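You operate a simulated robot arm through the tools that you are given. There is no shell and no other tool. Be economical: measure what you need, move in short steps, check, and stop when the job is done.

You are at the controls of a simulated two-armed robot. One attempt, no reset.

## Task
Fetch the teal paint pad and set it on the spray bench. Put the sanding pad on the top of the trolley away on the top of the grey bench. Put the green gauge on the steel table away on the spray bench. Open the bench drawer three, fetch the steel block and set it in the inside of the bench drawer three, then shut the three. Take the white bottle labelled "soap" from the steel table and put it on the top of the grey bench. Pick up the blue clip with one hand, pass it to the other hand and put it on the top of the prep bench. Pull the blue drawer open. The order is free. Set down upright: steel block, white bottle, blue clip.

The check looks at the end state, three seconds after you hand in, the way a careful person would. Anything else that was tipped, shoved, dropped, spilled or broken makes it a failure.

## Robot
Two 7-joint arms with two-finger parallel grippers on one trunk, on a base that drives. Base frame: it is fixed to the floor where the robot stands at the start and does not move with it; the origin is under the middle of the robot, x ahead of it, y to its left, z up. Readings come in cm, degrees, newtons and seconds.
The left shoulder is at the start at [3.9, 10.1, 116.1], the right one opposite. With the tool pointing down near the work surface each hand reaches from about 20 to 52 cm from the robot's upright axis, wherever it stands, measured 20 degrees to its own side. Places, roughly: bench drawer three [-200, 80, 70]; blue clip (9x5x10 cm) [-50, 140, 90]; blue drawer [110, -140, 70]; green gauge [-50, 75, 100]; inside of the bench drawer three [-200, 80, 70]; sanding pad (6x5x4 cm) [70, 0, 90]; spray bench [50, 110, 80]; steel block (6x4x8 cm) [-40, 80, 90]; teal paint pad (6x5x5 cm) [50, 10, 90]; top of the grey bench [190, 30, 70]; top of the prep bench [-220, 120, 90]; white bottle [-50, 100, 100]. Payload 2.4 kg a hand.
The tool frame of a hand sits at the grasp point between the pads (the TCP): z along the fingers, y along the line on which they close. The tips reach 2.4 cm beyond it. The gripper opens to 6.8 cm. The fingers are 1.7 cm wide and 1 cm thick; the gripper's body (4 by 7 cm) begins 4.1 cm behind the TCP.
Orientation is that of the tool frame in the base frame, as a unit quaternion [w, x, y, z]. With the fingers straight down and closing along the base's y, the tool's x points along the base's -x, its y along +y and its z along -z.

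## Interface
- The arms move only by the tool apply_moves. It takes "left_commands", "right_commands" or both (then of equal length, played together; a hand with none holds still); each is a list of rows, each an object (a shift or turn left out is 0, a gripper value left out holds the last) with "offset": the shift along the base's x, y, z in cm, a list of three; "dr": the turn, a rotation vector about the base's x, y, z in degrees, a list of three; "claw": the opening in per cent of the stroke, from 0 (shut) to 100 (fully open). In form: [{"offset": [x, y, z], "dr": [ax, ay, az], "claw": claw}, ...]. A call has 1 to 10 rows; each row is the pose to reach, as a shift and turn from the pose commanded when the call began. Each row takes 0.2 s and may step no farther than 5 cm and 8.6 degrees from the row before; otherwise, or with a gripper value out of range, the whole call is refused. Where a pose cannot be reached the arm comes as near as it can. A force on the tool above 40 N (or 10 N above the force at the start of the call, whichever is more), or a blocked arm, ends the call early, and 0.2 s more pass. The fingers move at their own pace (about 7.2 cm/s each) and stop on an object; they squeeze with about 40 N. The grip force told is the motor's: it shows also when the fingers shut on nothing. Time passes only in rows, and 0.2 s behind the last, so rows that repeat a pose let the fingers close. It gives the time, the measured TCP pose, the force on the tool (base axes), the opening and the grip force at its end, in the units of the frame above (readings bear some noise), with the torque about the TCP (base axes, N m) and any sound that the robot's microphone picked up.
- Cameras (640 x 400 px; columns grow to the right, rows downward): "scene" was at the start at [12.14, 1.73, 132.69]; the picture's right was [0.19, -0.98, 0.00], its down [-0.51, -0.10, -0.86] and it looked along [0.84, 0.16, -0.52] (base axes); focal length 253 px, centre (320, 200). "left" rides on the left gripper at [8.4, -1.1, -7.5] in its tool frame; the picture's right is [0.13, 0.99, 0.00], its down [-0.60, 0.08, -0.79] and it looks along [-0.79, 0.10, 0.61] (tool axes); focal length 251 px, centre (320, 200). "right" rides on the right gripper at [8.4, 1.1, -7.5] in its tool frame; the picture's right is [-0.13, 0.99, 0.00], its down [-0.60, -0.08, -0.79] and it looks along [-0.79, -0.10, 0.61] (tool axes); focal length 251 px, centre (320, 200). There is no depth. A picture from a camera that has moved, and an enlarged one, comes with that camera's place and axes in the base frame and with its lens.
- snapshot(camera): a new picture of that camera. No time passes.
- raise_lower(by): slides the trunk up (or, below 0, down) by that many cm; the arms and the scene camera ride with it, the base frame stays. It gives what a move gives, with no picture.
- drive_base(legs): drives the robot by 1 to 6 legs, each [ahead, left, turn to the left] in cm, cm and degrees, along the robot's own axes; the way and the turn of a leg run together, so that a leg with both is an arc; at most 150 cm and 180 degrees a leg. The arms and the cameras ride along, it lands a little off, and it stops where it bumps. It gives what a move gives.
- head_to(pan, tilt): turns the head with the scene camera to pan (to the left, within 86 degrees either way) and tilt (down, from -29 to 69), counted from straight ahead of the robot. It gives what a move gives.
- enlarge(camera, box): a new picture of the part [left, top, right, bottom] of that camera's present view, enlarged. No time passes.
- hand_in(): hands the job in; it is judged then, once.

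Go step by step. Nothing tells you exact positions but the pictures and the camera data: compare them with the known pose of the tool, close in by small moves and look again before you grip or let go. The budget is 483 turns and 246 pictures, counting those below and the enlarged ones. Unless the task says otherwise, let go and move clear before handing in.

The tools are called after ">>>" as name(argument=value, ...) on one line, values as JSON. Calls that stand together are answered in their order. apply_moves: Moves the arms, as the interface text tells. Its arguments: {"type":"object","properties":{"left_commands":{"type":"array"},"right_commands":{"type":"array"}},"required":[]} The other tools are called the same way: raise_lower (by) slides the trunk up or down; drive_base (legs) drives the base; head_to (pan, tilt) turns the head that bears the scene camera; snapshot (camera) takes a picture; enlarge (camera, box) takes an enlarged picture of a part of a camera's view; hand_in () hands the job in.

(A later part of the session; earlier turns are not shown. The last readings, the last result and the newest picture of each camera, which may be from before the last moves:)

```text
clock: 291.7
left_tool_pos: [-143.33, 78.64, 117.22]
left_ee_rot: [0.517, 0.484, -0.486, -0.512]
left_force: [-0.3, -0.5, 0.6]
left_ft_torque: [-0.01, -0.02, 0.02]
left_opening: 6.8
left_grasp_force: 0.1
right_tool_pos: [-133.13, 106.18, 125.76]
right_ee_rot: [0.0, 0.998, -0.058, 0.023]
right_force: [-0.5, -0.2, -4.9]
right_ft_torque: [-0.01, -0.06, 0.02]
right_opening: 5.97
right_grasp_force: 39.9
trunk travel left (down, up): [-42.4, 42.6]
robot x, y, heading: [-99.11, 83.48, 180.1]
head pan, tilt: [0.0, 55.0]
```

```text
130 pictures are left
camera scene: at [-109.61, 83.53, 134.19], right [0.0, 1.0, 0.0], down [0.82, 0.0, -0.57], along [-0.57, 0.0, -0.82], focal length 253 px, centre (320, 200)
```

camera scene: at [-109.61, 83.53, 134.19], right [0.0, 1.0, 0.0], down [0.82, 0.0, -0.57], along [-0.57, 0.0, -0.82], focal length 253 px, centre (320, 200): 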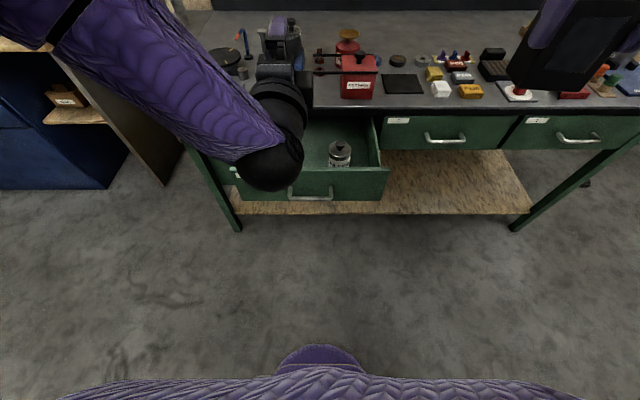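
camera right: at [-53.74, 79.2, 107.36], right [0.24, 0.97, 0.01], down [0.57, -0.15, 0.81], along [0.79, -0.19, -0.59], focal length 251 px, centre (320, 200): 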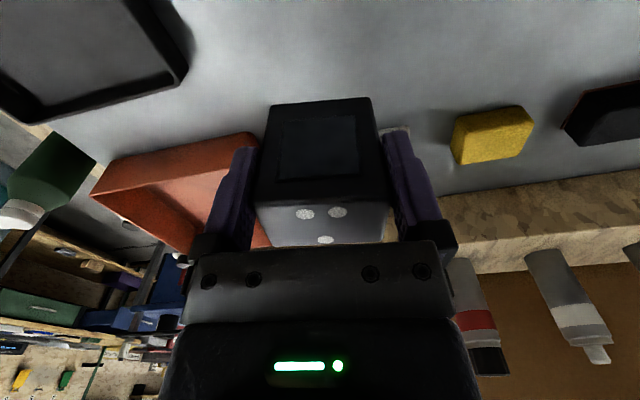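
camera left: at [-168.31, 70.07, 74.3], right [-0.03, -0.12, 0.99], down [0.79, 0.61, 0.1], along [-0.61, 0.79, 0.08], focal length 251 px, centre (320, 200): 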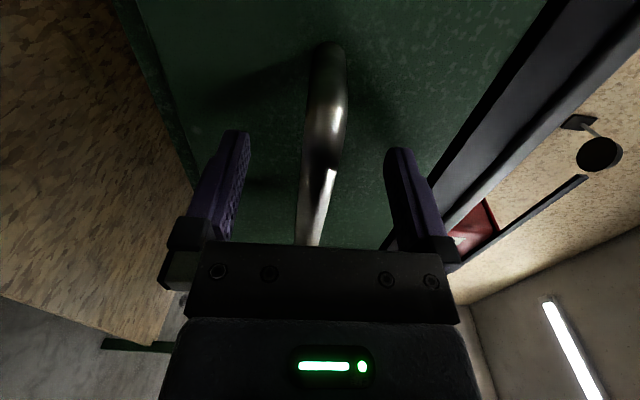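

The drawer holds a jar around (-168, 90); its left half is hidden by my left wrist. I'll turn the left hand back to pointing down, out of the way.

>>> apply_moves(left_commands=[{"offset": [0, 0, 0], "dr": [4.6, -4.6, 4.6]}, {"offset": [0, -1, 1], "dr": [9.2, -9.2, 9.2]}, {"offset": [0, -2, 2], "dr": [13.8, -13.8, 13.8]}, {"offset": [0, -3, 3], "dr": [18.4, -18.4, 18.4]}, {"offset": [0, -4, 4], "dr": [23, -23, 23]}, {"offset": [1, -5, 4], "dr": [27.6, -27.6, 27.6]}, {"offset": [2, -6, 4], "dr": [32.2, -32.2, 32.2]}, {"offset": [3, -7, 4], "dr": [36.8, -36.8, 36.8]}, {"offset": [4, -8, 4], "dr": [41.4, -41.4, 41.4]}, {"offset": [5, -9, 4], "dr": [46, -46, 46]}])

>>> apply_moves(left_commands=[{"offset": [1, -1, 0], "dr": [4.6, -4.6, 4.6]}, {"offset": [2, -2, 0], "dr": [9.2, -9.2, 9.2]}, {"offset": [3, -3, 0], "dr": [13.8, -13.8, 13.8]}, {"offset": [4, -4, 0], "dr": [18.4, -18.4, 18.4]}, {"offset": [5, -5, 0], "dr": [23.3, -23.3, 23.3]}])

>>> snapshot(camera="scene")

```text
clock: 293.9
left_tool_pos: [-138.19, 69.55, 121.13]
left_ee_rot: [0.226, 0.933, -0.195, -0.201]
left_force: [0.1, -0.2, -0.1]
left_ft_torque: [0.02, -0.03, 0.03]
left_opening: 6.81
left_grasp_force: 0.1
right_tool_pos: [-133.21, 106.12, 125.85]
right_ee_rot: [0.0, 0.998, -0.058, 0.023]
right_force: [-0.3, -0.4, -4.9]
right_ft_torque: [-0.02, -0.08, 0.01]
right_opening: 5.98
right_grasp_force: 40.4
trunk travel left (down, up): [-42.4, 42.6]
robot x, y, heading: [-99.42, 83.47, 180.1]
head pan, tilt: [0.0, 55.0]
```

```text
clock: 295.1
left_tool_pos: [-133.19, 64.59, 121.32]
left_ee_rot: [0.028, 1.0, -0.003, 0.002]
left_force: [0.1, -0.2, 0.4]
left_ft_torque: [0.01, -0.01, -0.01]
left_opening: 6.83
left_grasp_force: 0.1
right_tool_pos: [-133.22, 106.12, 125.8]
right_ee_rot: [0.0, 0.998, -0.058, 0.023]
right_force: [0.2, 0.3, -6.1]
right_ft_torque: [0.02, -0.09, 0.02]
right_opening: 5.98
right_grasp_force: 40.2
trunk travel left (down, up): [-42.4, 42.6]
robot x, y, heading: [-99.33, 83.4, 180.1]
head pan, tilt: [0.0, 55.0]
```

```text
129 pictures are left
camera scene: at [-109.61, 83.49, 134.19], right [0.0, 1.0, 0.0], down [0.82, 0.0, -0.57], along [-0.57, 0.0, -0.82], focal length 253 px, centre (320, 200)
```

scene: 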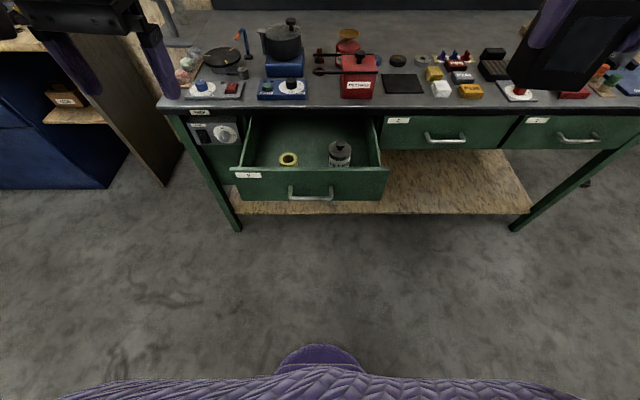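

Now I see a tape ring at about (-170, 73) and the jar at (-170, 90); the front middle of the drawer is free. I'll place the block at about (-165.5, 81.2). Straightening hands and moving in.

>>> apply_moves(left_commands=[{"dr": [3.2, 0, 0]}, {"dr": [3.2, 0, 0]}], right_commands=[{"dr": [0, 1.3, 3.3]}, {"dr": [0, 2.6, 6.6]}])

>>> drive_base(legs=[[0, 15.4, 0], [19, 0, 0]])

>>> raise_lower(by=-14)

>>> snapshot(camera="scene")

>>> snapshot(camera="right")

```text
clock: 295.7
left_tool_pos: [-133.2, 64.61, 121.23]
left_ee_rot: [0.001, 1.0, -0.003, 0.002]
left_force: [-0.6, 0.1, -0.3]
left_ft_torque: [-0.01, -0.01, 0.0]
left_opening: 6.78
left_grasp_force: 0.0
right_tool_pos: [-133.18, 106.14, 125.83]
right_ee_rot: [-0.001, 1.0, -0.001, 0.0]
right_force: [-0.5, 0.6, -5.0]
right_ft_torque: [0.03, -0.07, 0.0]
right_opening: 6.0
right_grasp_force: 39.9
trunk travel left (down, up): [-42.4, 42.6]
robot x, y, heading: [-99.74, 83.36, 180.1]
head pan, tilt: [0.0, 55.0]
```

```text
clock: 298.3
left_tool_pos: [-152.74, 49.43, 121.21]
left_ee_rot: [0.001, 1.0, -0.006, 0.002]
left_force: [-0.2, -0.6, -0.3]
left_ft_torque: [0.0, -0.05, 0.01]
left_opening: 6.77
left_grasp_force: 0.0
right_tool_pos: [-152.35, 91.03, 125.78]
right_ee_rot: [0.001, 1.0, -0.005, 0.0]
right_force: [0.2, -0.2, -5.6]
right_ft_torque: [0.01, -0.05, -0.02]
right_opening: 6.01
right_grasp_force: 39.9
trunk travel left (down, up): [-42.4, 42.6]
robot x, y, heading: [-118.46, 68.16, 179.6]
head pan, tilt: [0.0, 55.0]
```

```text
clock: 299.9
left_tool_pos: [-152.67, 49.43, 107.1]
left_ee_rot: [0.001, 1.0, -0.006, 0.002]
left_force: [0.4, -0.8, 0.0]
left_ft_torque: [-0.03, 0.0, 0.02]
left_opening: 6.79
left_grasp_force: 0.1
right_tool_pos: [-152.18, 91.06, 111.78]
right_ee_rot: [0.0, 1.0, -0.004, -0.001]
right_force: [1.4, 0.2, -4.9]
right_ft_torque: [-0.03, -0.11, -0.01]
right_opening: 5.96
right_grasp_force: 40.1
trunk travel left (down, up): [-28.4, 56.6]
robot x, y, heading: [-118.44, 67.77, 179.8]
head pan, tilt: [0.0, 55.0]
```

```text
128 pictures are left
camera scene: at [-131.21, 68.17, 120.07], right [0.01, 1.0, 0.0], down [0.82, -0.01, -0.57], along [-0.57, 0.0, -0.82], focal length 253 px, centre (320, 200)
```

scene: 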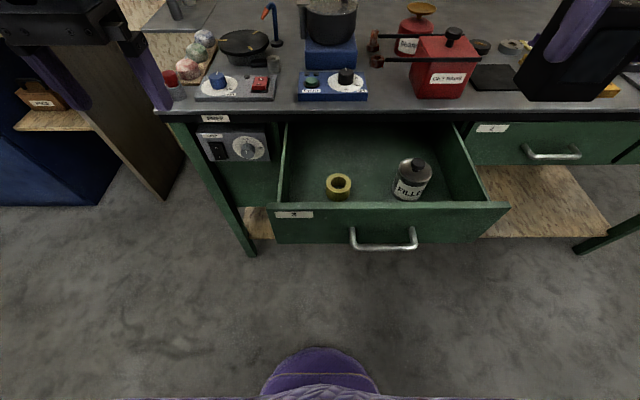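

```text
127 pictures are left
camera right: at [-143.67, 89.94, 119.38], right [-0.14, -0.99, 0.0], down [-0.6, 0.08, 0.79], along [-0.79, 0.11, -0.61], focal length 251 px, centre (320, 200)
```

right: 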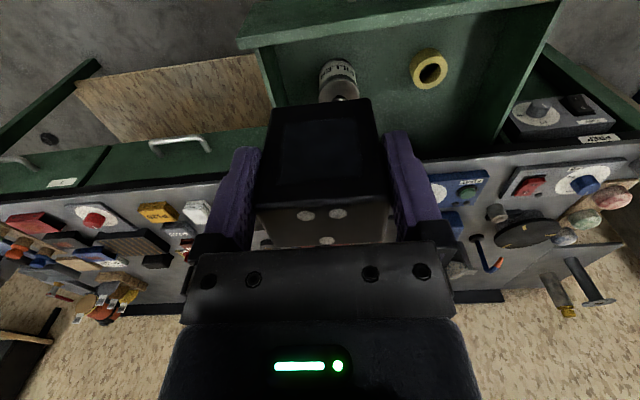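

>>> drive_base(legs=[[5, 0, 0]])

>>> apply_moves(right_commands=[{"offset": [-4, -3, 0]}, {"offset": [-8, -6, -1]}, {"offset": [-11, -8.5, -2]}, {"offset": [-14, -9.8, -4]}, {"offset": [-14.5, -9.8, -9]}, {"offset": [-14.5, -9.8, -14]}, {"offset": [-14.5, -9.8, -18]}])

>>> snapshot(camera="scene")

>>> snapshot(camera="right")

```text
clock: 300.9
left_tool_pos: [-157.67, 49.43, 107.18]
left_ee_rot: [0.002, 1.0, -0.006, 0.002]
left_force: [-1.1, 0.8, -0.2]
left_ft_torque: [-0.02, -0.01, 0.0]
left_opening: 6.81
left_grasp_force: 0.0
right_tool_pos: [-157.31, 90.9, 111.79]
right_ee_rot: [0.001, 1.0, -0.004, 0.0]
right_force: [-0.1, -1.3, -4.6]
right_ft_torque: [-0.01, -0.09, -0.05]
right_opening: 6.0
right_grasp_force: 39.7
trunk travel left (down, up): [-28.4, 56.6]
robot x, y, heading: [-123.55, 68.0, 179.6]
head pan, tilt: [0.0, 55.0]
```

```text
refused: row 2 steps farther than a row can; nothing moved
```

```text
126 pictures are left
camera scene: at [-136.32, 68.19, 120.05], right [0.01, 1.0, 0.0], down [0.82, 0.0, -0.57], along [-0.57, 0.0, -0.82], focal length 253 px, centre (320, 200)
```

scene: 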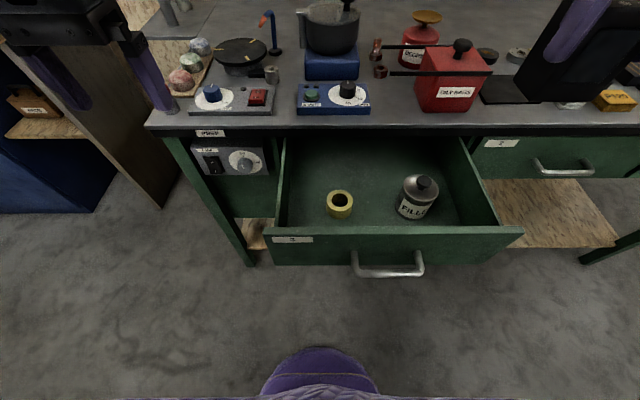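

```text
125 pictures are left
camera right: at [-148.83, 89.94, 119.35], right [-0.14, -0.99, 0.0], down [-0.6, 0.08, 0.79], along [-0.79, 0.11, -0.61], focal length 251 px, centre (320, 200)
```

right: 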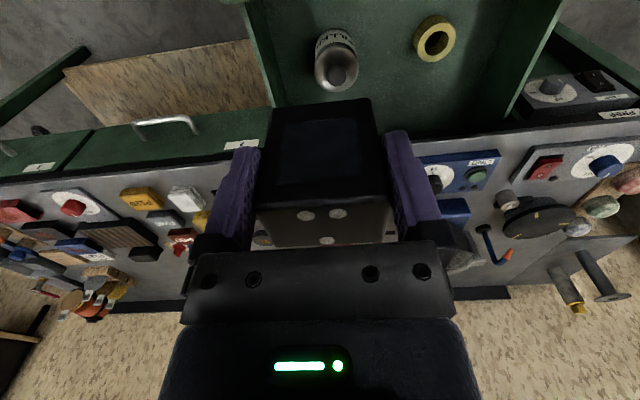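

>>> apply_moves(right_commands=[{"offset": [-4, -2.7, 0]}, {"offset": [-8, -5.4, 0]}, {"offset": [-11.7, -8, -1]}, {"offset": [-14.7, -9.4, -4]}, {"offset": [-14.7, -9.4, -9]}, {"offset": [-14.7, -9.4, -14]}, {"offset": [-14.7, -9.4, -19]}, {"offset": [-14.7, -9.4, -23]}])

>>> snapshot(camera="scene")

>>> snapshot(camera="right")

```text
clock: 302.7
left_tool_pos: [-157.68, 49.33, 107.16]
left_ee_rot: [0.001, 1.0, -0.007, 0.001]
left_force: [0.3, 0.3, 0.3]
left_ft_torque: [0.0, -0.01, 0.0]
left_opening: 6.83
left_grasp_force: 0.1
right_tool_pos: [-171.88, 81.31, 88.87]
right_ee_rot: [-0.001, 1.0, -0.003, 0.0]
right_force: [0.2, 0.0, -4.3]
right_ft_torque: [0.05, -0.1, -0.04]
right_opening: 5.98
right_grasp_force: 40.4
right hand out of reach, approached as far as the arm can: row 4
trunk travel left (down, up): [-28.4, 56.6]
robot x, y, heading: [-123.62, 67.98, 179.4]
head pan, tilt: [0.0, 55.0]
```

```text
124 pictures are left
camera scene: at [-136.3, 68.18, 120.06], right [0.01, 1.0, 0.0], down [0.82, 0.0, -0.57], along [-0.57, 0.0, -0.82], focal length 253 px, centre (320, 200)
```

scene: 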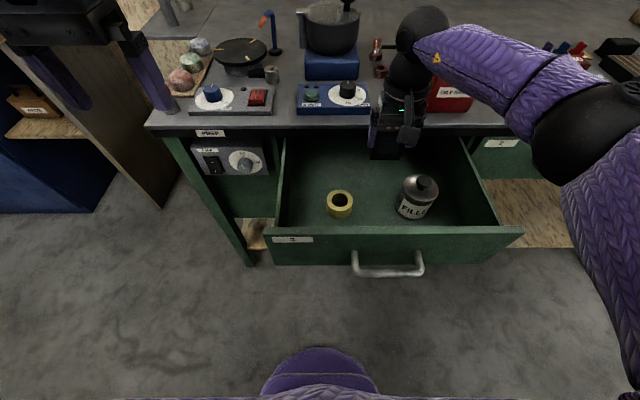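

```text
123 pictures are left
camera right: at [-163.33, 80.41, 96.31], right [-0.14, -0.99, 0.0], down [-0.6, 0.08, 0.79], along [-0.79, 0.11, -0.61], focal length 251 px, centre (320, 200)
```

right: 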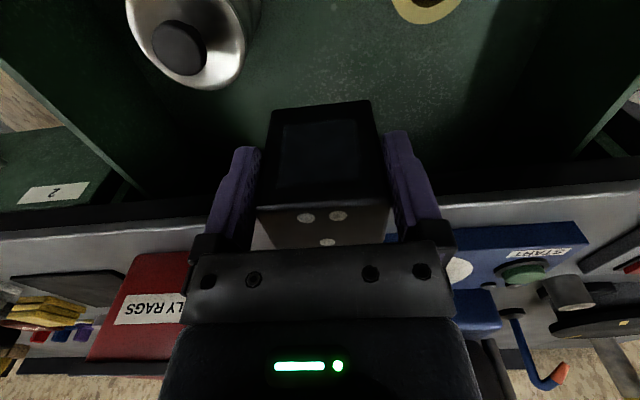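

>>> apply_moves(right_commands=[{"offset": [0.5, 0, -4]}, {"offset": [0.5, 0, -8]}, {"offset": [0.5, 0, -10]}])

>>> snapshot(camera="scene")

>>> snapshot(camera="right")

```text
clock: 303.5
left_tool_pos: [-157.68, 49.43, 107.27]
left_ee_rot: [0.001, 1.0, -0.006, 0.002]
left_force: [0.4, 0.6, -0.3]
left_ft_torque: [0.01, -0.03, 0.01]
left_opening: 6.79
left_grasp_force: 0.1
right_tool_pos: [-171.5, 81.63, 78.75]
right_ee_rot: [0.0, 1.0, -0.003, 0.0]
right_force: [-0.6, -0.1, -5.0]
right_ft_torque: [-0.01, -0.08, -0.03]
right_opening: 5.98
right_grasp_force: 40.2
trunk travel left (down, up): [-28.4, 56.6]
robot x, y, heading: [-123.84, 68.07, 179.7]
head pan, tilt: [0.0, 55.0]
```

```text
122 pictures are left
camera scene: at [-136.3, 68.18, 120.06], right [0.01, 1.0, 0.0], down [0.82, 0.0, -0.57], along [-0.57, 0.0, -0.82], focal length 253 px, centre (320, 200)
```

scene: 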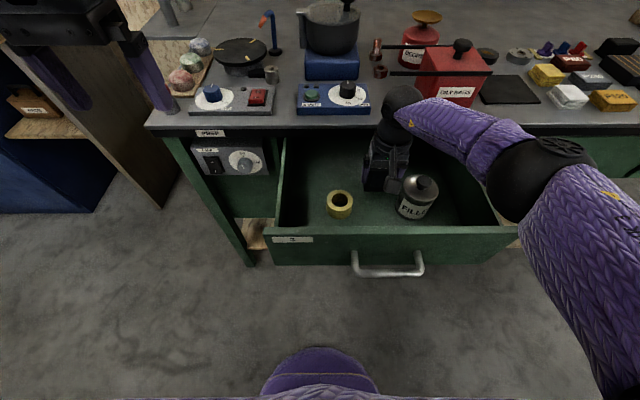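

```text
121 pictures are left
camera right: at [-162.92, 80.54, 86.27], right [-0.14, -0.99, 0.0], down [-0.6, 0.08, 0.79], along [-0.79, 0.11, -0.61], focal length 251 px, centre (320, 200)
```

right: 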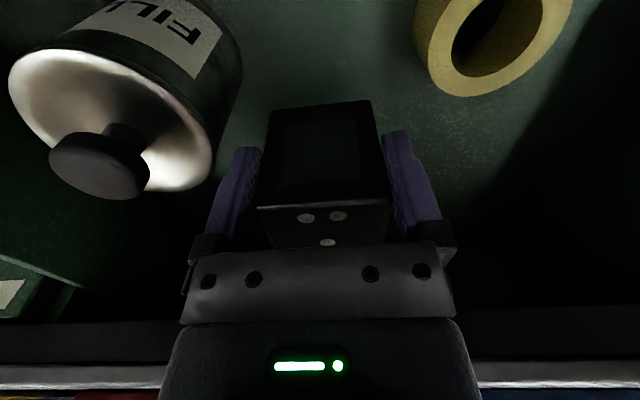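

>>> apply_moves(right_commands=[{"offset": [0, -0.5, -0.8]}, {"offset": [0, -0.5, -1.2]}, {"offset": [0, -0.5, -1.6]}, {"offset": [0, -0.5, -2]}, {"offset": [0, -0.5, -2.4]}, {"offset": [0, -0.5, -2.8]}, {"offset": [0, -0.5, -3.2]}, {"offset": [0, -0.5, -3.6]}, {"offset": [0, -0.5, -4]}])

```text
clock: 305.5
left_tool_pos: [-157.49, 49.25, 107.33]
left_ee_rot: [0.0, 1.0, -0.006, 0.002]
left_force: [-0.4, -0.4, 0.2]
left_ft_torque: [-0.02, 0.01, 0.03]
left_opening: 6.8
left_grasp_force: 0.1
right_tool_pos: [-171.6, 81.03, 75.02]
right_ee_rot: [0.0, 1.0, -0.004, -0.003]
right_force: [-1.1, 0.9, 26.9]
right_ft_torque: [0.15, 0.26, -0.2]
right_opening: 5.91
right_grasp_force: 39.7
trunk travel left (down, up): [-28.4, 56.6]
robot x, y, heading: [-123.69, 67.79, 179.8]
head pan, tilt: [0.0, 55.0]
```

Contact with the drawer floor. Release and rise straight up.

>>> apply_moves(right_commands=[{"offset": [0, 0, 0.3]}, {"offset": [0, 0, 0.3], "claw": 100}, {"offset": [0, 0, 0.3], "claw": 100}, {"offset": [0, 0, 3]}, {"offset": [0, 0, 7]}, {"offset": [0, 0, 12]}, {"offset": [0, 0, 17]}, {"offset": [0, 0, 22]}, {"offset": [3, 0, 25]}, {"offset": [7, 0, 28]}])

>>> snapshot(camera="scene")

>>> snapshot(camera="right")

```text
clock: 307.7
left_tool_pos: [-157.63, 49.43, 107.2]
left_ee_rot: [0.0, 1.0, -0.006, 0.002]
left_force: [0.2, 0.4, -0.3]
left_ft_torque: [0.01, -0.03, -0.01]
left_opening: 6.79
left_grasp_force: 0.1
right_tool_pos: [-164.13, 80.84, 102.87]
right_ee_rot: [-0.001, 1.0, -0.004, 0.0]
right_force: [-0.7, 0.2, 0.2]
right_ft_torque: [-0.03, 0.0, -0.01]
right_opening: 6.78
right_grasp_force: 0.1
trunk travel left (down, up): [-28.4, 56.6]
robot x, y, heading: [-123.85, 68.05, 179.6]
head pan, tilt: [0.0, 55.0]
```

```text
120 pictures are left
camera scene: at [-136.23, 68.17, 120.07], right [0.01, 1.0, 0.0], down [0.82, 0.0, -0.57], along [-0.57, 0.0, -0.82], focal length 253 px, centre (320, 200)
```

scene: 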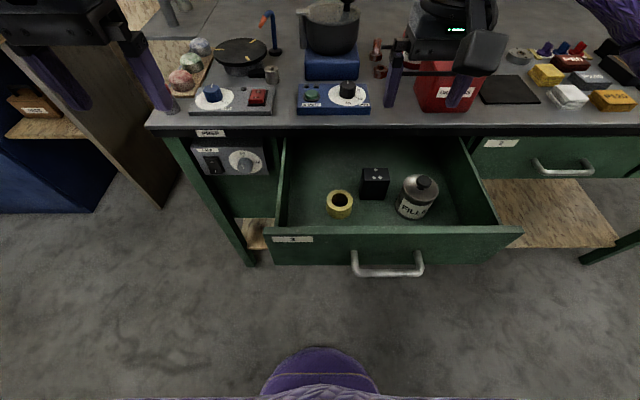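

```text
119 pictures are left
camera right: at [-155.6, 79.82, 110.4], right [-0.14, -0.99, 0.0], down [-0.6, 0.08, 0.79], along [-0.79, 0.11, -0.61], focal length 251 px, centre (320, 200)
```

right: 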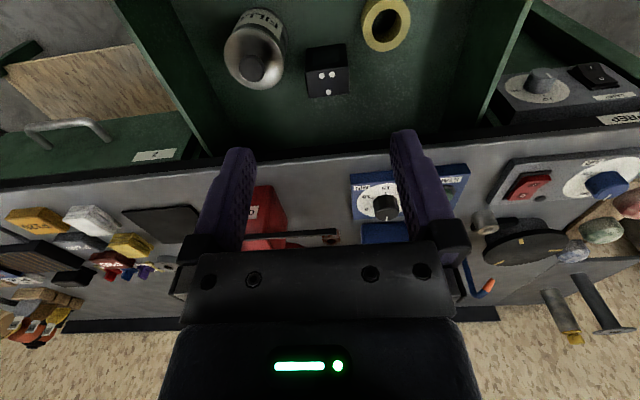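

The block stands upright in the drawer. Now I'll back off, close the right gripper, raise the left arm, and lower the right hand to bar height to push the drawer shut.

>>> drive_base(legs=[[-20, 0, 0]])

>>> apply_moves(left_commands=[{"offset": [0, 0, 5]}, {"offset": [0, 0, 10]}, {"offset": [0, 0, 15]}, {"offset": [0, 0, 20]}, {"offset": [0, 0, 24]}], right_commands=[{"claw": 0}, {"claw": 0}, {"claw": 0}, {"claw": 0}, {"claw": 0}])

>>> raise_lower(by=-27.5)

>>> head_to(pan=0, tilt=45)

>>> snapshot(camera="scene")

>>> snapshot(camera="right")

```text
clock: 309.2
left_tool_pos: [-137.68, 49.33, 107.11]
left_ee_rot: [0.0, 1.0, -0.005, 0.001]
left_force: [0.1, 1.4, -0.4]
left_ft_torque: [-0.01, -0.03, -0.03]
left_opening: 6.8
left_grasp_force: 0.2
right_tool_pos: [-144.29, 80.66, 102.85]
right_ee_rot: [0.0, 1.0, -0.003, 0.0]
right_force: [0.7, 0.3, -0.2]
right_ft_torque: [0.03, -0.01, 0.0]
right_opening: 6.78
right_grasp_force: 0.0
trunk travel left (down, up): [-28.4, 56.6]
robot x, y, heading: [-104.16, 68.05, 180.0]
head pan, tilt: [0.0, 55.0]
```

```text
clock: 310.4
left_tool_pos: [-136.44, 50.69, 123.26]
left_ee_rot: [0.001, 1.0, -0.005, 0.0]
left_force: [0.6, 1.1, -0.7]
left_ft_torque: [-0.01, -0.02, 0.02]
left_opening: 6.8
left_grasp_force: 0.0
left hand out of reach, approached as far as the arm can: row 4, 5
right_tool_pos: [-144.46, 80.72, 102.74]
right_ee_rot: [0.0, 1.0, -0.002, 0.0]
right_force: [-0.5, 0.6, 0.0]
right_ft_torque: [0.02, 0.01, -0.02]
right_opening: 0.0
right_grasp_force: 23.5
trunk travel left (down, up): [-28.4, 56.6]
robot x, y, heading: [-104.0, 67.86, 179.7]
head pan, tilt: [0.0, 55.0]
```

```text
clock: 313.2
left_tool_pos: [-145.8, 50.69, 87.69]
left_ee_rot: [0.001, 0.991, -0.004, 0.13]
left_force: [0.2, 0.0, -0.3]
left_ft_torque: [-0.03, 0.01, 0.0]
left_opening: 6.8
left_grasp_force: 0.1
right_tool_pos: [-144.45, 80.62, 75.19]
right_ee_rot: [0.0, 1.0, -0.002, 0.0]
right_force: [0.0, 0.7, -0.2]
right_ft_torque: [0.02, 0.0, 0.0]
right_opening: 0.0
right_grasp_force: 23.2
trunk travel left (down, up): [-0.9, 84.0]
robot x, y, heading: [-103.65, 67.89, 179.9]
head pan, tilt: [0.0, 55.0]
```

```text
clock: 314.0
left_tool_pos: [-145.84, 50.69, 87.72]
left_ee_rot: [0.001, 0.992, -0.006, 0.129]
left_force: [0.0, 0.9, 0.5]
left_ft_torque: [0.01, 0.0, 0.0]
left_opening: 6.8
left_grasp_force: 0.0
right_tool_pos: [-144.51, 80.68, 75.3]
right_ee_rot: [0.0, 1.0, -0.002, 0.0]
right_force: [0.2, -0.1, 0.4]
right_ft_torque: [0.0, 0.01, 0.01]
right_opening: 0.0
right_grasp_force: 23.2
trunk travel left (down, up): [-0.9, 84.0]
robot x, y, heading: [-103.81, 67.96, 179.8]
head pan, tilt: [0.0, 45.0]
```

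```text
118 pictures are left
camera scene: at [-125.71, 68.09, 93.06], right [0.0, 1.0, 0.0], down [0.71, 0.0, -0.71], along [-0.71, 0.0, -0.71], focal length 253 px, centre (320, 200)
```

scene: 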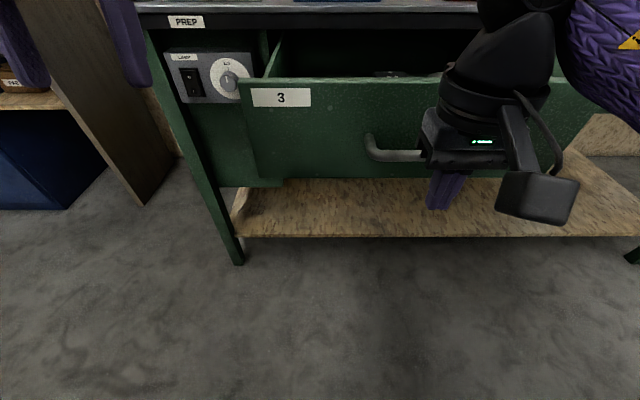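

```text
117 pictures are left
camera right: at [-135.87, 79.66, 82.86], right [-0.13, -0.99, 0.0], down [-0.6, 0.08, 0.79], along [-0.79, 0.11, -0.61], focal length 251 px, centre (320, 200)
```

right: 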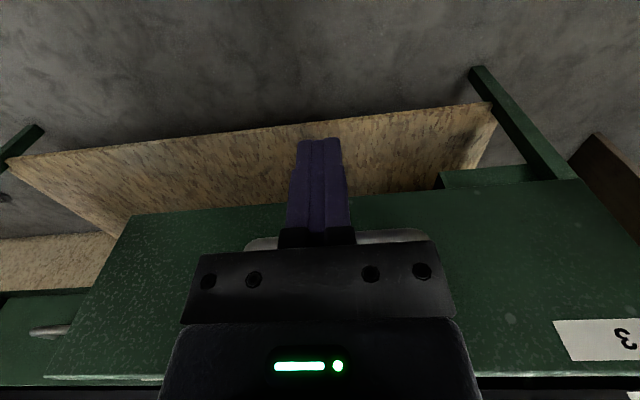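

>>> apply_moves(left_commands=[{"offset": [4, 0, 3], "dr": [0, 4, 0]}, {"offset": [8, 0, 6], "dr": [0, 8, 0]}, {"offset": [11, 0, 9], "dr": [0, 12, 0]}, {"offset": [13, 1, 12], "dr": [0, 14.8, 0]}, {"offset": [13, 1, 16], "dr": [0, 14.8, 0]}])

>>> drive_base(legs=[[10, 0, 0]])

>>> snapshot(camera="scene")

```text
clock: 315.2
left_tool_pos: [-133.81, 56.53, 90.72]
left_ee_rot: [0.0, 1.0, -0.004, 0.0]
left_force: [-0.5, 0.1, 0.0]
left_ft_torque: [-0.03, -0.03, 0.03]
left_opening: 6.77
left_grasp_force: 0.1
left hand out of reach, approached as far as the arm can: row 1, 2, 3, 4, 5
right_tool_pos: [-144.34, 80.54, 75.27]
right_ee_rot: [0.0, 1.0, -0.003, 0.0]
right_force: [-0.2, -0.7, 0.1]
right_ft_torque: [0.03, 0.0, -0.01]
right_opening: 0.0
right_grasp_force: 23.7
trunk travel left (down, up): [-0.9, 84.0]
robot x, y, heading: [-103.67, 67.95, 179.9]
head pan, tilt: [0.0, 45.0]
```

```text
clock: 316.3
left_tool_pos: [-143.71, 56.63, 90.74]
left_ee_rot: [0.0, 1.0, -0.004, 0.0]
left_force: [-0.4, -0.2, 0.2]
left_ft_torque: [0.03, 0.02, -0.02]
left_opening: 6.8
left_grasp_force: 0.1
right_tool_pos: [-154.38, 80.73, 75.42]
right_ee_rot: [0.001, 1.0, -0.003, 0.0]
right_force: [-0.5, 0.1, -0.4]
right_ft_torque: [0.04, 0.01, -0.02]
right_opening: 0.01
right_grasp_force: 23.9
trunk travel left (down, up): [-0.9, 84.0]
robot x, y, heading: [-113.99, 67.73, 179.8]
head pan, tilt: [0.0, 45.0]
```

```text
116 pictures are left
camera scene: at [-135.64, 68.13, 93.07], right [0.0, 1.0, 0.0], down [0.71, 0.0, -0.71], along [-0.71, 0.0, -0.71], focal length 253 px, centre (320, 200)
```

scene: 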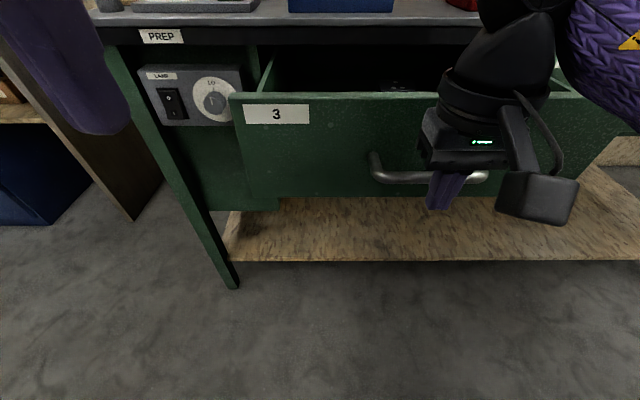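

>>> drive_base(legs=[[8, 0, 0]])

>>> drive_base(legs=[[8, 0, 0]])

>>> snapshot(camera="scene")

```text
clock: 317.4
left_tool_pos: [-151.52, 56.68, 90.73]
left_ee_rot: [0.001, 1.0, -0.005, 0.0]
left_force: [-0.8, -0.2, 0.4]
left_ft_torque: [0.01, 0.01, -0.03]
left_opening: 6.78
left_grasp_force: 0.1
right_tool_pos: [-162.28, 80.64, 75.38]
right_ee_rot: [0.001, 1.0, -0.003, 0.0]
right_force: [-0.1, 0.6, 0.3]
right_ft_torque: [-0.01, 0.02, -0.04]
right_opening: 0.0
right_grasp_force: 23.9
trunk travel left (down, up): [-0.9, 84.0]
robot x, y, heading: [-121.91, 68.29, 179.8]
head pan, tilt: [0.0, 45.0]
```

```text
clock: 318.4
left_tool_pos: [-159.62, 56.71, 90.73]
left_ee_rot: [0.001, 1.0, -0.005, 0.0]
left_force: [0.4, -0.1, 0.3]
left_ft_torque: [-0.03, 0.04, -0.03]
left_opening: 6.8
left_grasp_force: 0.1
right_tool_pos: [-170.37, 80.66, 75.29]
right_ee_rot: [-0.001, 1.0, -0.003, 0.0]
right_force: [0.2, 0.2, 1.2]
right_ft_torque: [-0.03, 0.03, -0.01]
right_opening: 0.0
right_grasp_force: 23.8
trunk travel left (down, up): [-0.9, 84.0]
robot x, y, heading: [-129.75, 68.19, 179.9]
head pan, tilt: [0.0, 45.0]
```

```text
115 pictures are left
camera scene: at [-151.61, 68.16, 93.07], right [0.0, 1.0, 0.0], down [0.71, 0.0, -0.71], along [-0.71, 0.0, -0.71], focal length 253 px, centre (320, 200)
```

scene: 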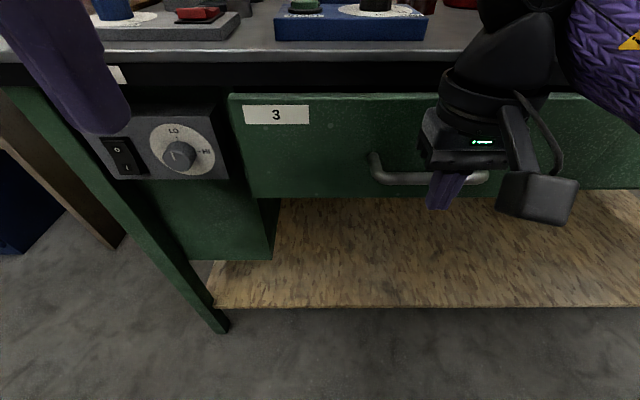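

>>> drive_base(legs=[[3, 0, 0]])

>>> drive_base(legs=[[2, 0, 0]])

>>> snapshot(camera="scene")

```text
clock: 319.3
left_tool_pos: [-162.82, 56.73, 90.73]
left_ee_rot: [0.001, 1.0, -0.004, 0.0]
left_force: [0.5, 0.2, 0.1]
left_ft_torque: [0.0, -0.02, -0.02]
left_opening: 6.81
left_grasp_force: 0.1
right_tool_pos: [-173.43, 80.62, 75.26]
right_ee_rot: [0.0, 1.0, -0.001, 0.0]
right_force: [0.4, -0.5, 0.2]
right_ft_torque: [0.01, -0.01, -0.01]
right_opening: 0.0
right_grasp_force: 23.0
trunk travel left (down, up): [-0.9, 84.0]
robot x, y, heading: [-132.98, 68.22, 179.6]
head pan, tilt: [0.0, 45.0]
```

```text
clock: 320.1
left_tool_pos: [-163.31, 56.74, 90.79]
left_ee_rot: [0.0, 1.0, -0.005, -0.001]
left_force: [-0.1, 0.2, -0.5]
left_ft_torque: [0.01, 0.01, 0.01]
left_opening: 6.8
left_grasp_force: 0.0
right_tool_pos: [-173.64, 80.7, 75.26]
right_ee_rot: [-0.001, 1.0, 0.004, 0.007]
right_force: [16.7, -1.2, 7.0]
right_ft_torque: [0.03, -0.06, 0.0]
right_opening: 0.01
right_grasp_force: 23.6
trunk travel left (down, up): [-0.9, 84.0]
robot x, y, heading: [-133.57, 68.34, 179.7]
head pan, tilt: [0.0, 45.0]
stopped in leg 1: the force on the tool passed its limit at 73 N (the readings are from after the stop); the commanded pose is now the measured one
```

```text
114 pictures are left
camera scene: at [-155.26, 68.2, 93.1], right [0.0, 1.0, 0.0], down [0.71, 0.0, -0.71], along [-0.71, 0.0, -0.71], focal length 253 px, centre (320, 200)
```

scene: 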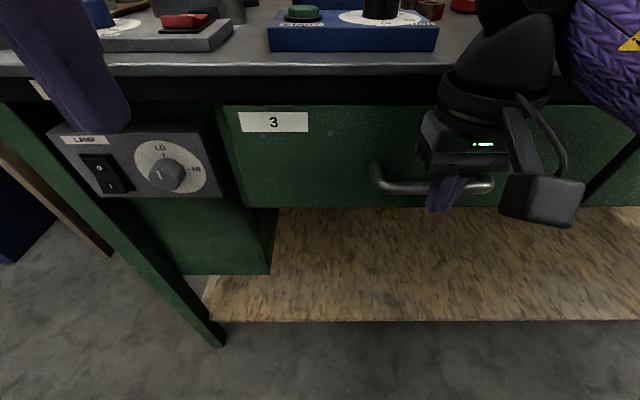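

The drawer met its stop. Back away, raise, and check it looks flush.

>>> drive_base(legs=[[-35, 0, 0]])

>>> snapshot(camera="scene")

>>> raise_lower(by=38)

>>> snapshot(camera="scene")

```text
clock: 322.3
left_tool_pos: [-128.33, 56.53, 90.72]
left_ee_rot: [0.001, 1.0, -0.005, 0.0]
left_force: [-0.4, 0.9, -0.1]
left_ft_torque: [0.0, 0.01, -0.01]
left_opening: 6.79
left_grasp_force: 0.1
right_tool_pos: [-138.54, 80.46, 75.16]
right_ee_rot: [-0.001, 1.0, 0.004, 0.007]
right_force: [-0.1, 0.1, 0.0]
right_ft_torque: [0.0, 0.02, 0.02]
right_opening: 0.0
right_grasp_force: 23.5
trunk travel left (down, up): [-0.9, 84.0]
robot x, y, heading: [-98.57, 68.0, 179.6]
head pan, tilt: [0.0, 45.0]
```

```text
113 pictures are left
camera scene: at [-120.26, 68.04, 93.06], right [0.0, 1.0, 0.0], down [0.71, 0.0, -0.71], along [-0.71, 0.0, -0.71], focal length 253 px, centre (320, 200)
```

scene: 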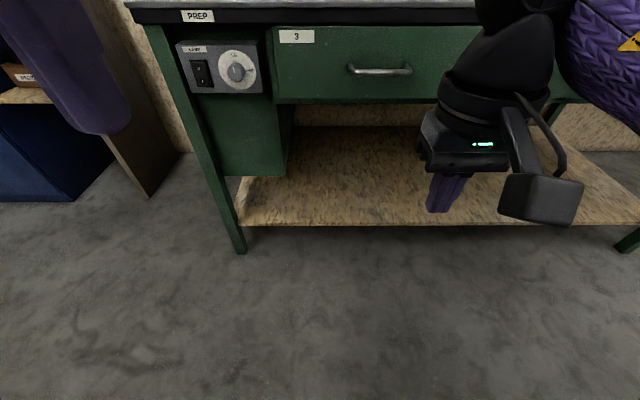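

```text
clock: 326.0
left_tool_pos: [-128.27, 56.52, 128.68]
left_ee_rot: [0.001, 1.0, -0.004, 0.0]
left_force: [-0.9, -0.5, -0.1]
left_ft_torque: [-0.03, -0.01, 0.05]
left_opening: 6.79
left_grasp_force: 0.0
right_tool_pos: [-138.75, 80.52, 113.23]
right_ee_rot: [-0.001, 1.0, 0.004, 0.007]
right_force: [0.6, -0.4, -0.3]
right_ft_torque: [0.0, 0.0, 0.04]
right_opening: 0.0
right_grasp_force: 23.6
trunk travel left (down, up): [-38.9, 46.1]
robot x, y, heading: [-98.39, 67.87, 179.4]
head pan, tilt: [0.0, 45.0]
```

```text
112 pictures are left
camera scene: at [-110.03, 68.01, 132.01], right [0.0, 1.0, 0.0], down [0.71, 0.0, -0.71], along [-0.71, 0.0, -0.71], focal length 253 px, centre (320, 200)
```

scene: 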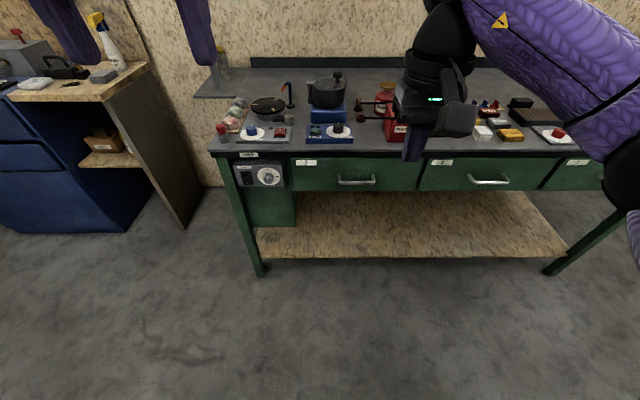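

Drawer 3 is flush with its neighbour. Now for the blue clip: turn to the steel table and move along it.

>>> apply_moves(right_commands=[{"offset": [3, 0, 3], "claw": 100}, {"offset": [6, 0, 6], "claw": 100}, {"offset": [8, 0, 8], "claw": 100}])

>>> drive_base(legs=[[10, 0, 0], [0, 0, 180], [0, 62, 0]])

>>> snapshot(camera="scene")

```text
clock: 326.8
left_tool_pos: [-128.26, 56.57, 128.65]
left_ee_rot: [0.001, 1.0, -0.004, 0.0]
left_force: [0.1, -0.1, 1.0]
left_ft_torque: [-0.02, 0.02, -0.04]
left_opening: 6.81
left_grasp_force: 0.0
right_tool_pos: [-130.8, 80.62, 121.3]
right_ee_rot: [0.0, 1.0, 0.003, 0.008]
right_force: [-0.1, 0.0, -0.3]
right_ft_torque: [0.01, 0.01, 0.02]
right_opening: 6.79
right_grasp_force: 0.1
trunk travel left (down, up): [-38.9, 46.1]
robot x, y, heading: [-98.25, 67.76, 180.1]
head pan, tilt: [0.0, 45.0]
```

```text
clock: 338.4
left_tool_pos: [-78.56, 141.01, 128.71]
left_ee_rot: [0.001, 0.002, 1.0, 0.0]
left_force: [-0.4, -0.3, 0.4]
left_ft_torque: [0.02, -0.02, 0.0]
left_opening: 6.82
left_grasp_force: 0.0
right_tool_pos: [-76.12, 116.98, 121.27]
right_ee_rot: [-0.007, -0.005, 1.0, -0.001]
right_force: [0.2, -0.1, -1.2]
right_ft_torque: [-0.04, 0.01, -0.03]
right_opening: 6.84
right_grasp_force: 0.1
trunk travel left (down, up): [-38.9, 46.1]
robot x, y, heading: [-108.5, 129.47, 0.2]
head pan, tilt: [0.0, 45.0]
```

```text
111 pictures are left
camera scene: at [-97.27, 129.58, 132.01], right [0.0, -1.0, 0.0], down [-0.71, 0.0, -0.71], along [0.71, 0.0, -0.71], focal length 253 px, centre (320, 200)
```

scene: 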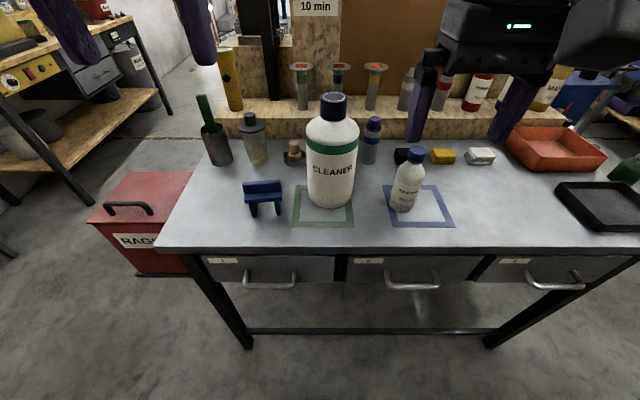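

>>> enlarge(camera="scene", box=[200, 150, 360, 250])

>>> snapshot(camera="left")

```text
4.00 times, centred on (280, 200) of scene
camera zoom: at [-97.27, 129.58, 132.01], right [0.0, -1.0, 0.0], down [-0.71, 0.0, -0.71], along [0.71, 0.0, -0.71], focal length 1013 px, centre (480, 200)
```

zoom: 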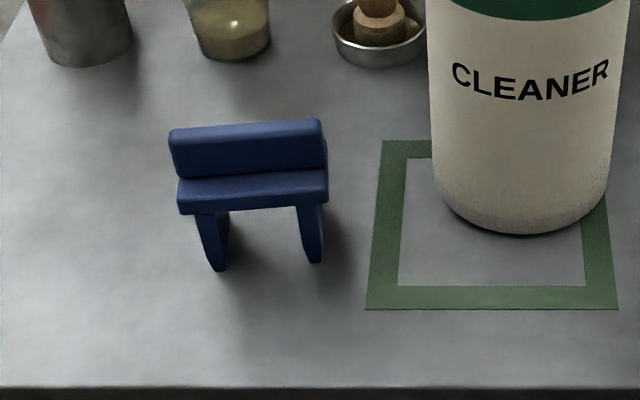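

```text
109 pictures are left
camera left: at [-86.86, 139.93, 136.41], right [-0.12, 0.99, 0.0], down [0.6, 0.08, 0.79], along [0.79, 0.1, -0.61], focal length 251 px, centre (320, 200)
```

left: 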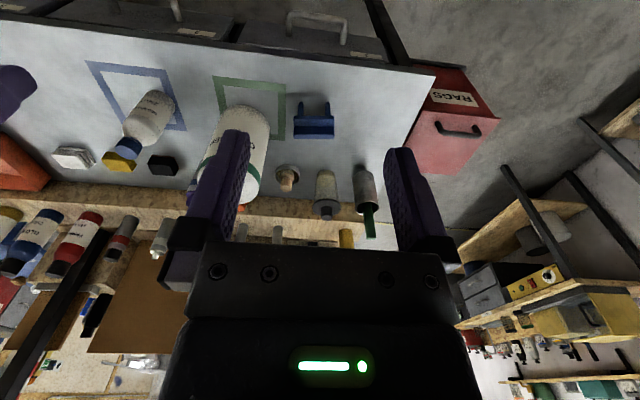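

The blue clip looks like a little bench: two legs, a seat and an upright back, spanning y≈137–145 at x≈-55. I'll get closer with the left hand for detail.

>>> drive_base(legs=[[11, -1, 0]])

>>> apply_moves(left_commands=[{"offset": [0, 0, -4.5]}, {"offset": [0, 0, -9]}, {"offset": [0, 0, -13.5]}, {"offset": [1, 0, -18]}])

>>> snapshot(camera="left")

>>> snapshot(camera="scene")

```text
clock: 339.6
left_tool_pos: [-67.41, 139.97, 128.66]
left_ee_rot: [0.0, 0.003, 1.0, 0.001]
left_force: [-0.3, 0.1, -0.1]
left_ft_torque: [0.02, 0.03, -0.02]
left_opening: 6.79
left_grasp_force: 0.0
right_tool_pos: [-64.89, 115.94, 121.25]
right_ee_rot: [-0.008, -0.005, 1.0, -0.001]
right_force: [0.7, -0.3, -0.4]
right_ft_torque: [-0.03, 0.02, 0.01]
right_opening: 6.82
right_grasp_force: 0.0
trunk travel left (down, up): [-38.9, 46.1]
robot x, y, heading: [-97.66, 128.58, 0.2]
head pan, tilt: [0.0, 45.0]
```

```text
clock: 340.6
left_tool_pos: [-66.23, 139.98, 110.72]
left_ee_rot: [0.0, 0.001, 1.0, 0.0]
left_force: [0.4, 0.6, -0.4]
left_ft_torque: [-0.02, -0.02, 0.0]
left_opening: 6.78
left_grasp_force: 0.1
right_tool_pos: [-65.03, 115.95, 121.31]
right_ee_rot: [-0.007, -0.004, 1.0, -0.001]
right_force: [-0.4, 0.4, -0.6]
right_ft_torque: [0.02, -0.01, 0.0]
right_opening: 6.79
right_grasp_force: 0.1
trunk travel left (down, up): [-38.9, 46.1]
robot x, y, heading: [-97.33, 128.35, -0.0]
head pan, tilt: [0.0, 45.0]
```

```text
108 pictures are left
camera left: at [-74.51, 138.8, 118.47], right [-0.13, 0.99, 0.0], down [0.6, 0.08, 0.79], along [0.79, 0.1, -0.61], focal length 251 px, centre (320, 200)
```

left: 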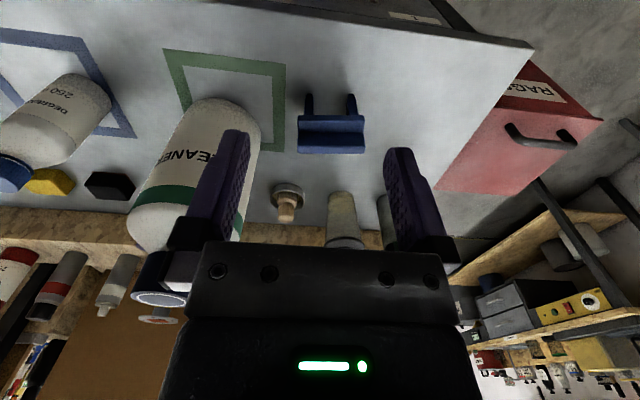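

```text
107 pictures are left
camera scene: at [-86.26, 128.58, 132.01], right [0.0, -1.0, 0.0], down [-0.71, 0.0, -0.71], along [0.71, 0.0, -0.71], focal length 253 px, centre (320, 200)
```

scene: 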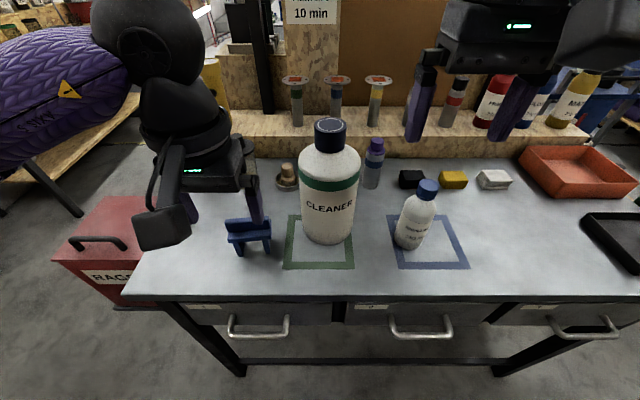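

>>> enlarge(camera="left", box=[270, 75, 400, 160])

>>> enlarge(camera="scene", box=[200, 200, 300, 265])

```text
4.71 times, centred on (335, 118) of left
camera zoom: at [-74.51, 138.8, 118.47], right [-0.13, 0.99, 0.0], down [0.6, 0.08, 0.79], along [0.79, 0.1, -0.61], focal length 1183 px, centre (249, 588)
```

zoom: 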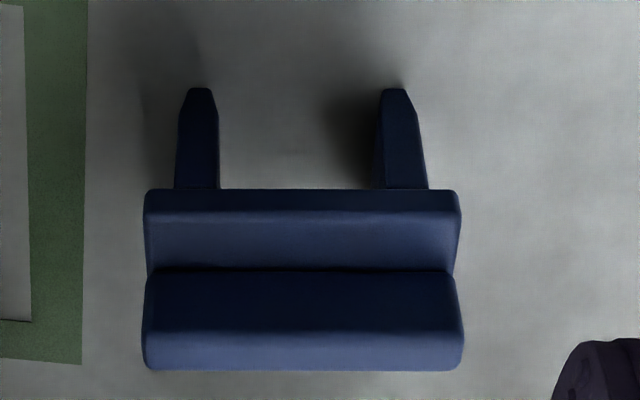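

```text
6.15 times, centred on (250, 232) of scene
camera zoom: at [-86.26, 128.58, 132.01], right [0.0, -1.0, 0.0], down [-0.71, 0.0, -0.71], along [0.71, 0.0, -0.71], focal length 1558 px, centre (751, 0)
```

zoom: 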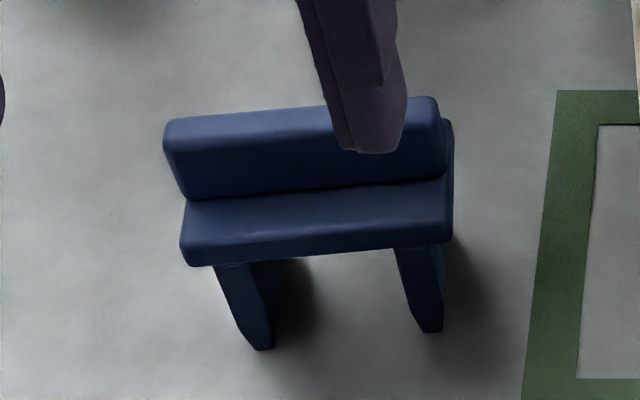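

The clip's back is ~1.3 cm thick, 8 cm wide (y 138.3–146.2), top z≈96, yawed about +8°. Plan: left hand grips the back's left part from above with closing along x (yaw −82°), lifts, and the right hand takes the right end from the side.

>>> apply_moves(left_commands=[{"dr": [0, 0, -8.2]}, {"dr": [0, 0, -16.4]}, {"dr": [0, 0, -24.6]}, {"dr": [0, 0, -32.8]}, {"dr": [0, 0, -41]}, {"dr": [0, 0, -49.2]}, {"dr": [0, 0, -57.4]}, {"dr": [0, 0, -65.6]}, {"dr": [0, 0, -73.8]}, {"dr": [0, 0, -82]}])

>>> snapshot(camera="left")

```text
clock: 342.8
left_tool_pos: [-70.58, 137.41, 110.74]
left_ee_rot: [0.0, 0.659, 0.753, 0.0]
left_force: [0.3, -0.1, 1.0]
left_ft_torque: [0.01, 0.01, 0.02]
left_opening: 6.77
left_grasp_force: 0.1
left hand out of reach, approached as far as the arm can: row 9, 10
right_tool_pos: [-65.01, 116.04, 121.28]
right_ee_rot: [-0.007, -0.005, 1.0, -0.001]
right_force: [0.3, 0.0, -1.0]
right_ft_torque: [0.02, -0.02, 0.02]
right_opening: 6.81
right_grasp_force: 0.0
trunk travel left (down, up): [-38.9, 46.1]
robot x, y, heading: [-97.51, 128.39, 0.1]
head pan, tilt: [0.0, 45.0]
```

```text
104 pictures are left
camera left: at [-72.71, 145.63, 118.37], right [0.97, 0.26, 0.0], down [0.16, -0.59, 0.79], along [0.21, -0.77, -0.61], focal length 251 px, centre (320, 200)
```

left: 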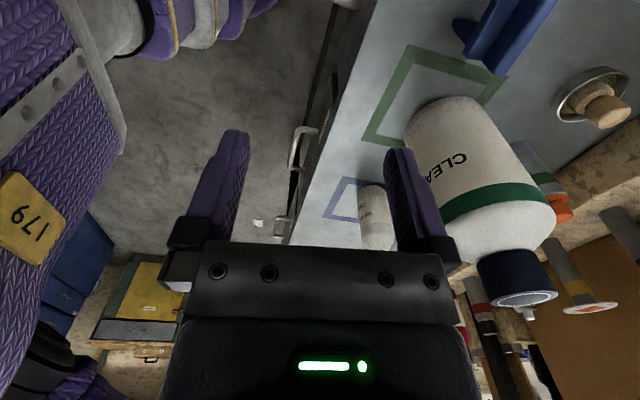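

Yaw that far is out of reach from here. I'll instead stand past the table's end at about (-93, 172) facing diagonally (heading −60°), where only about −22° relative yaw is needed.

>>> apply_moves(left_commands=[{"offset": [0, 0, 2], "dr": [0, 0, 8.5]}, {"offset": [0, 0, 4], "dr": [0, 0, 17]}, {"offset": [0, 0, 6], "dr": [0, 0, 25.5]}, {"offset": [0, 0, 8], "dr": [0, 0, 34]}, {"offset": [0, 0, 8], "dr": [0, 0, 42.5]}, {"offset": [0, 0, 8], "dr": [0, 0, 51]}, {"offset": [0, 0, 8], "dr": [0, 0, 59.5]}])

>>> drive_base(legs=[[0, 43.5, 0], [4.5, 0, 0], [0, 0, -60]])

>>> snapshot(camera="scene")

>>> snapshot(camera="left")

```text
clock: 344.4
left_tool_pos: [-70.73, 137.44, 118.78]
left_ee_rot: [0.0, 0.196, 0.981, 0.0]
left_force: [0.4, 0.2, -0.2]
left_ft_torque: [-0.01, 0.03, 0.02]
left_opening: 6.81
left_grasp_force: 0.1
right_tool_pos: [-65.09, 115.97, 121.32]
right_ee_rot: [-0.007, -0.006, 1.0, -0.001]
right_force: [-0.2, -0.2, -0.2]
right_ft_torque: [-0.03, 0.01, 0.02]
right_opening: 6.8
right_grasp_force: 0.0
trunk travel left (down, up): [-38.9, 46.1]
robot x, y, heading: [-97.84, 128.55, -0.0]
head pan, tilt: [0.0, 45.0]
```

```text
clock: 350.1
left_tool_pos: [-71.6, 153.23, 118.68]
left_ee_rot: [0.0, 0.654, 0.757, 0.0]
left_force: [0.1, 0.6, 0.6]
left_ft_torque: [0.02, -0.02, 0.04]
left_opening: 6.79
left_grasp_force: 0.1
right_tool_pos: [-86.96, 137.46, 121.35]
right_ee_rot: [-0.006, 0.488, 0.873, 0.003]
right_force: [-0.7, 0.3, 0.3]
right_ft_torque: [0.01, -0.01, -0.03]
right_opening: 6.78
right_grasp_force: 0.1
trunk travel left (down, up): [-38.9, 46.1]
robot x, y, heading: [-93.37, 171.84, -59.0]
head pan, tilt: [0.0, 45.0]
```

```text
103 pictures are left
camera scene: at [-87.37, 161.95, 132.01], right [-0.86, -0.52, 0.0], down [-0.37, 0.61, -0.71], along [0.36, -0.61, -0.71], focal length 253 px, centre (320, 200)
```

scene: 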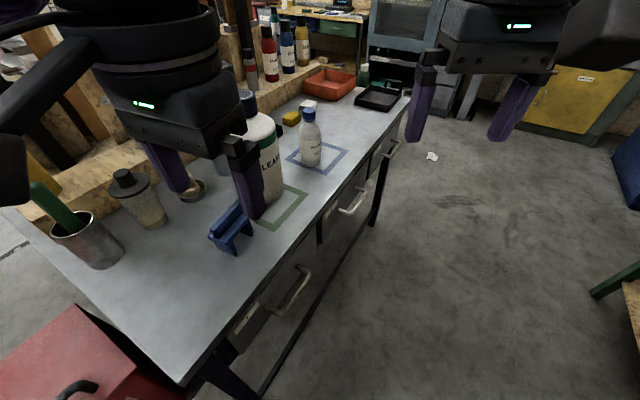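

```text
102 pictures are left
camera left: at [-73.78, 161.42, 126.42], right [0.96, 0.27, 0.0], down [0.16, -0.59, 0.79], along [0.21, -0.76, -0.61], focal length 251 px, centre (320, 200)
```

left: 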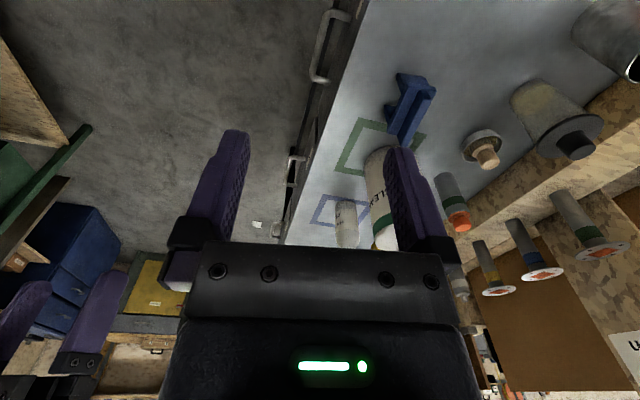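

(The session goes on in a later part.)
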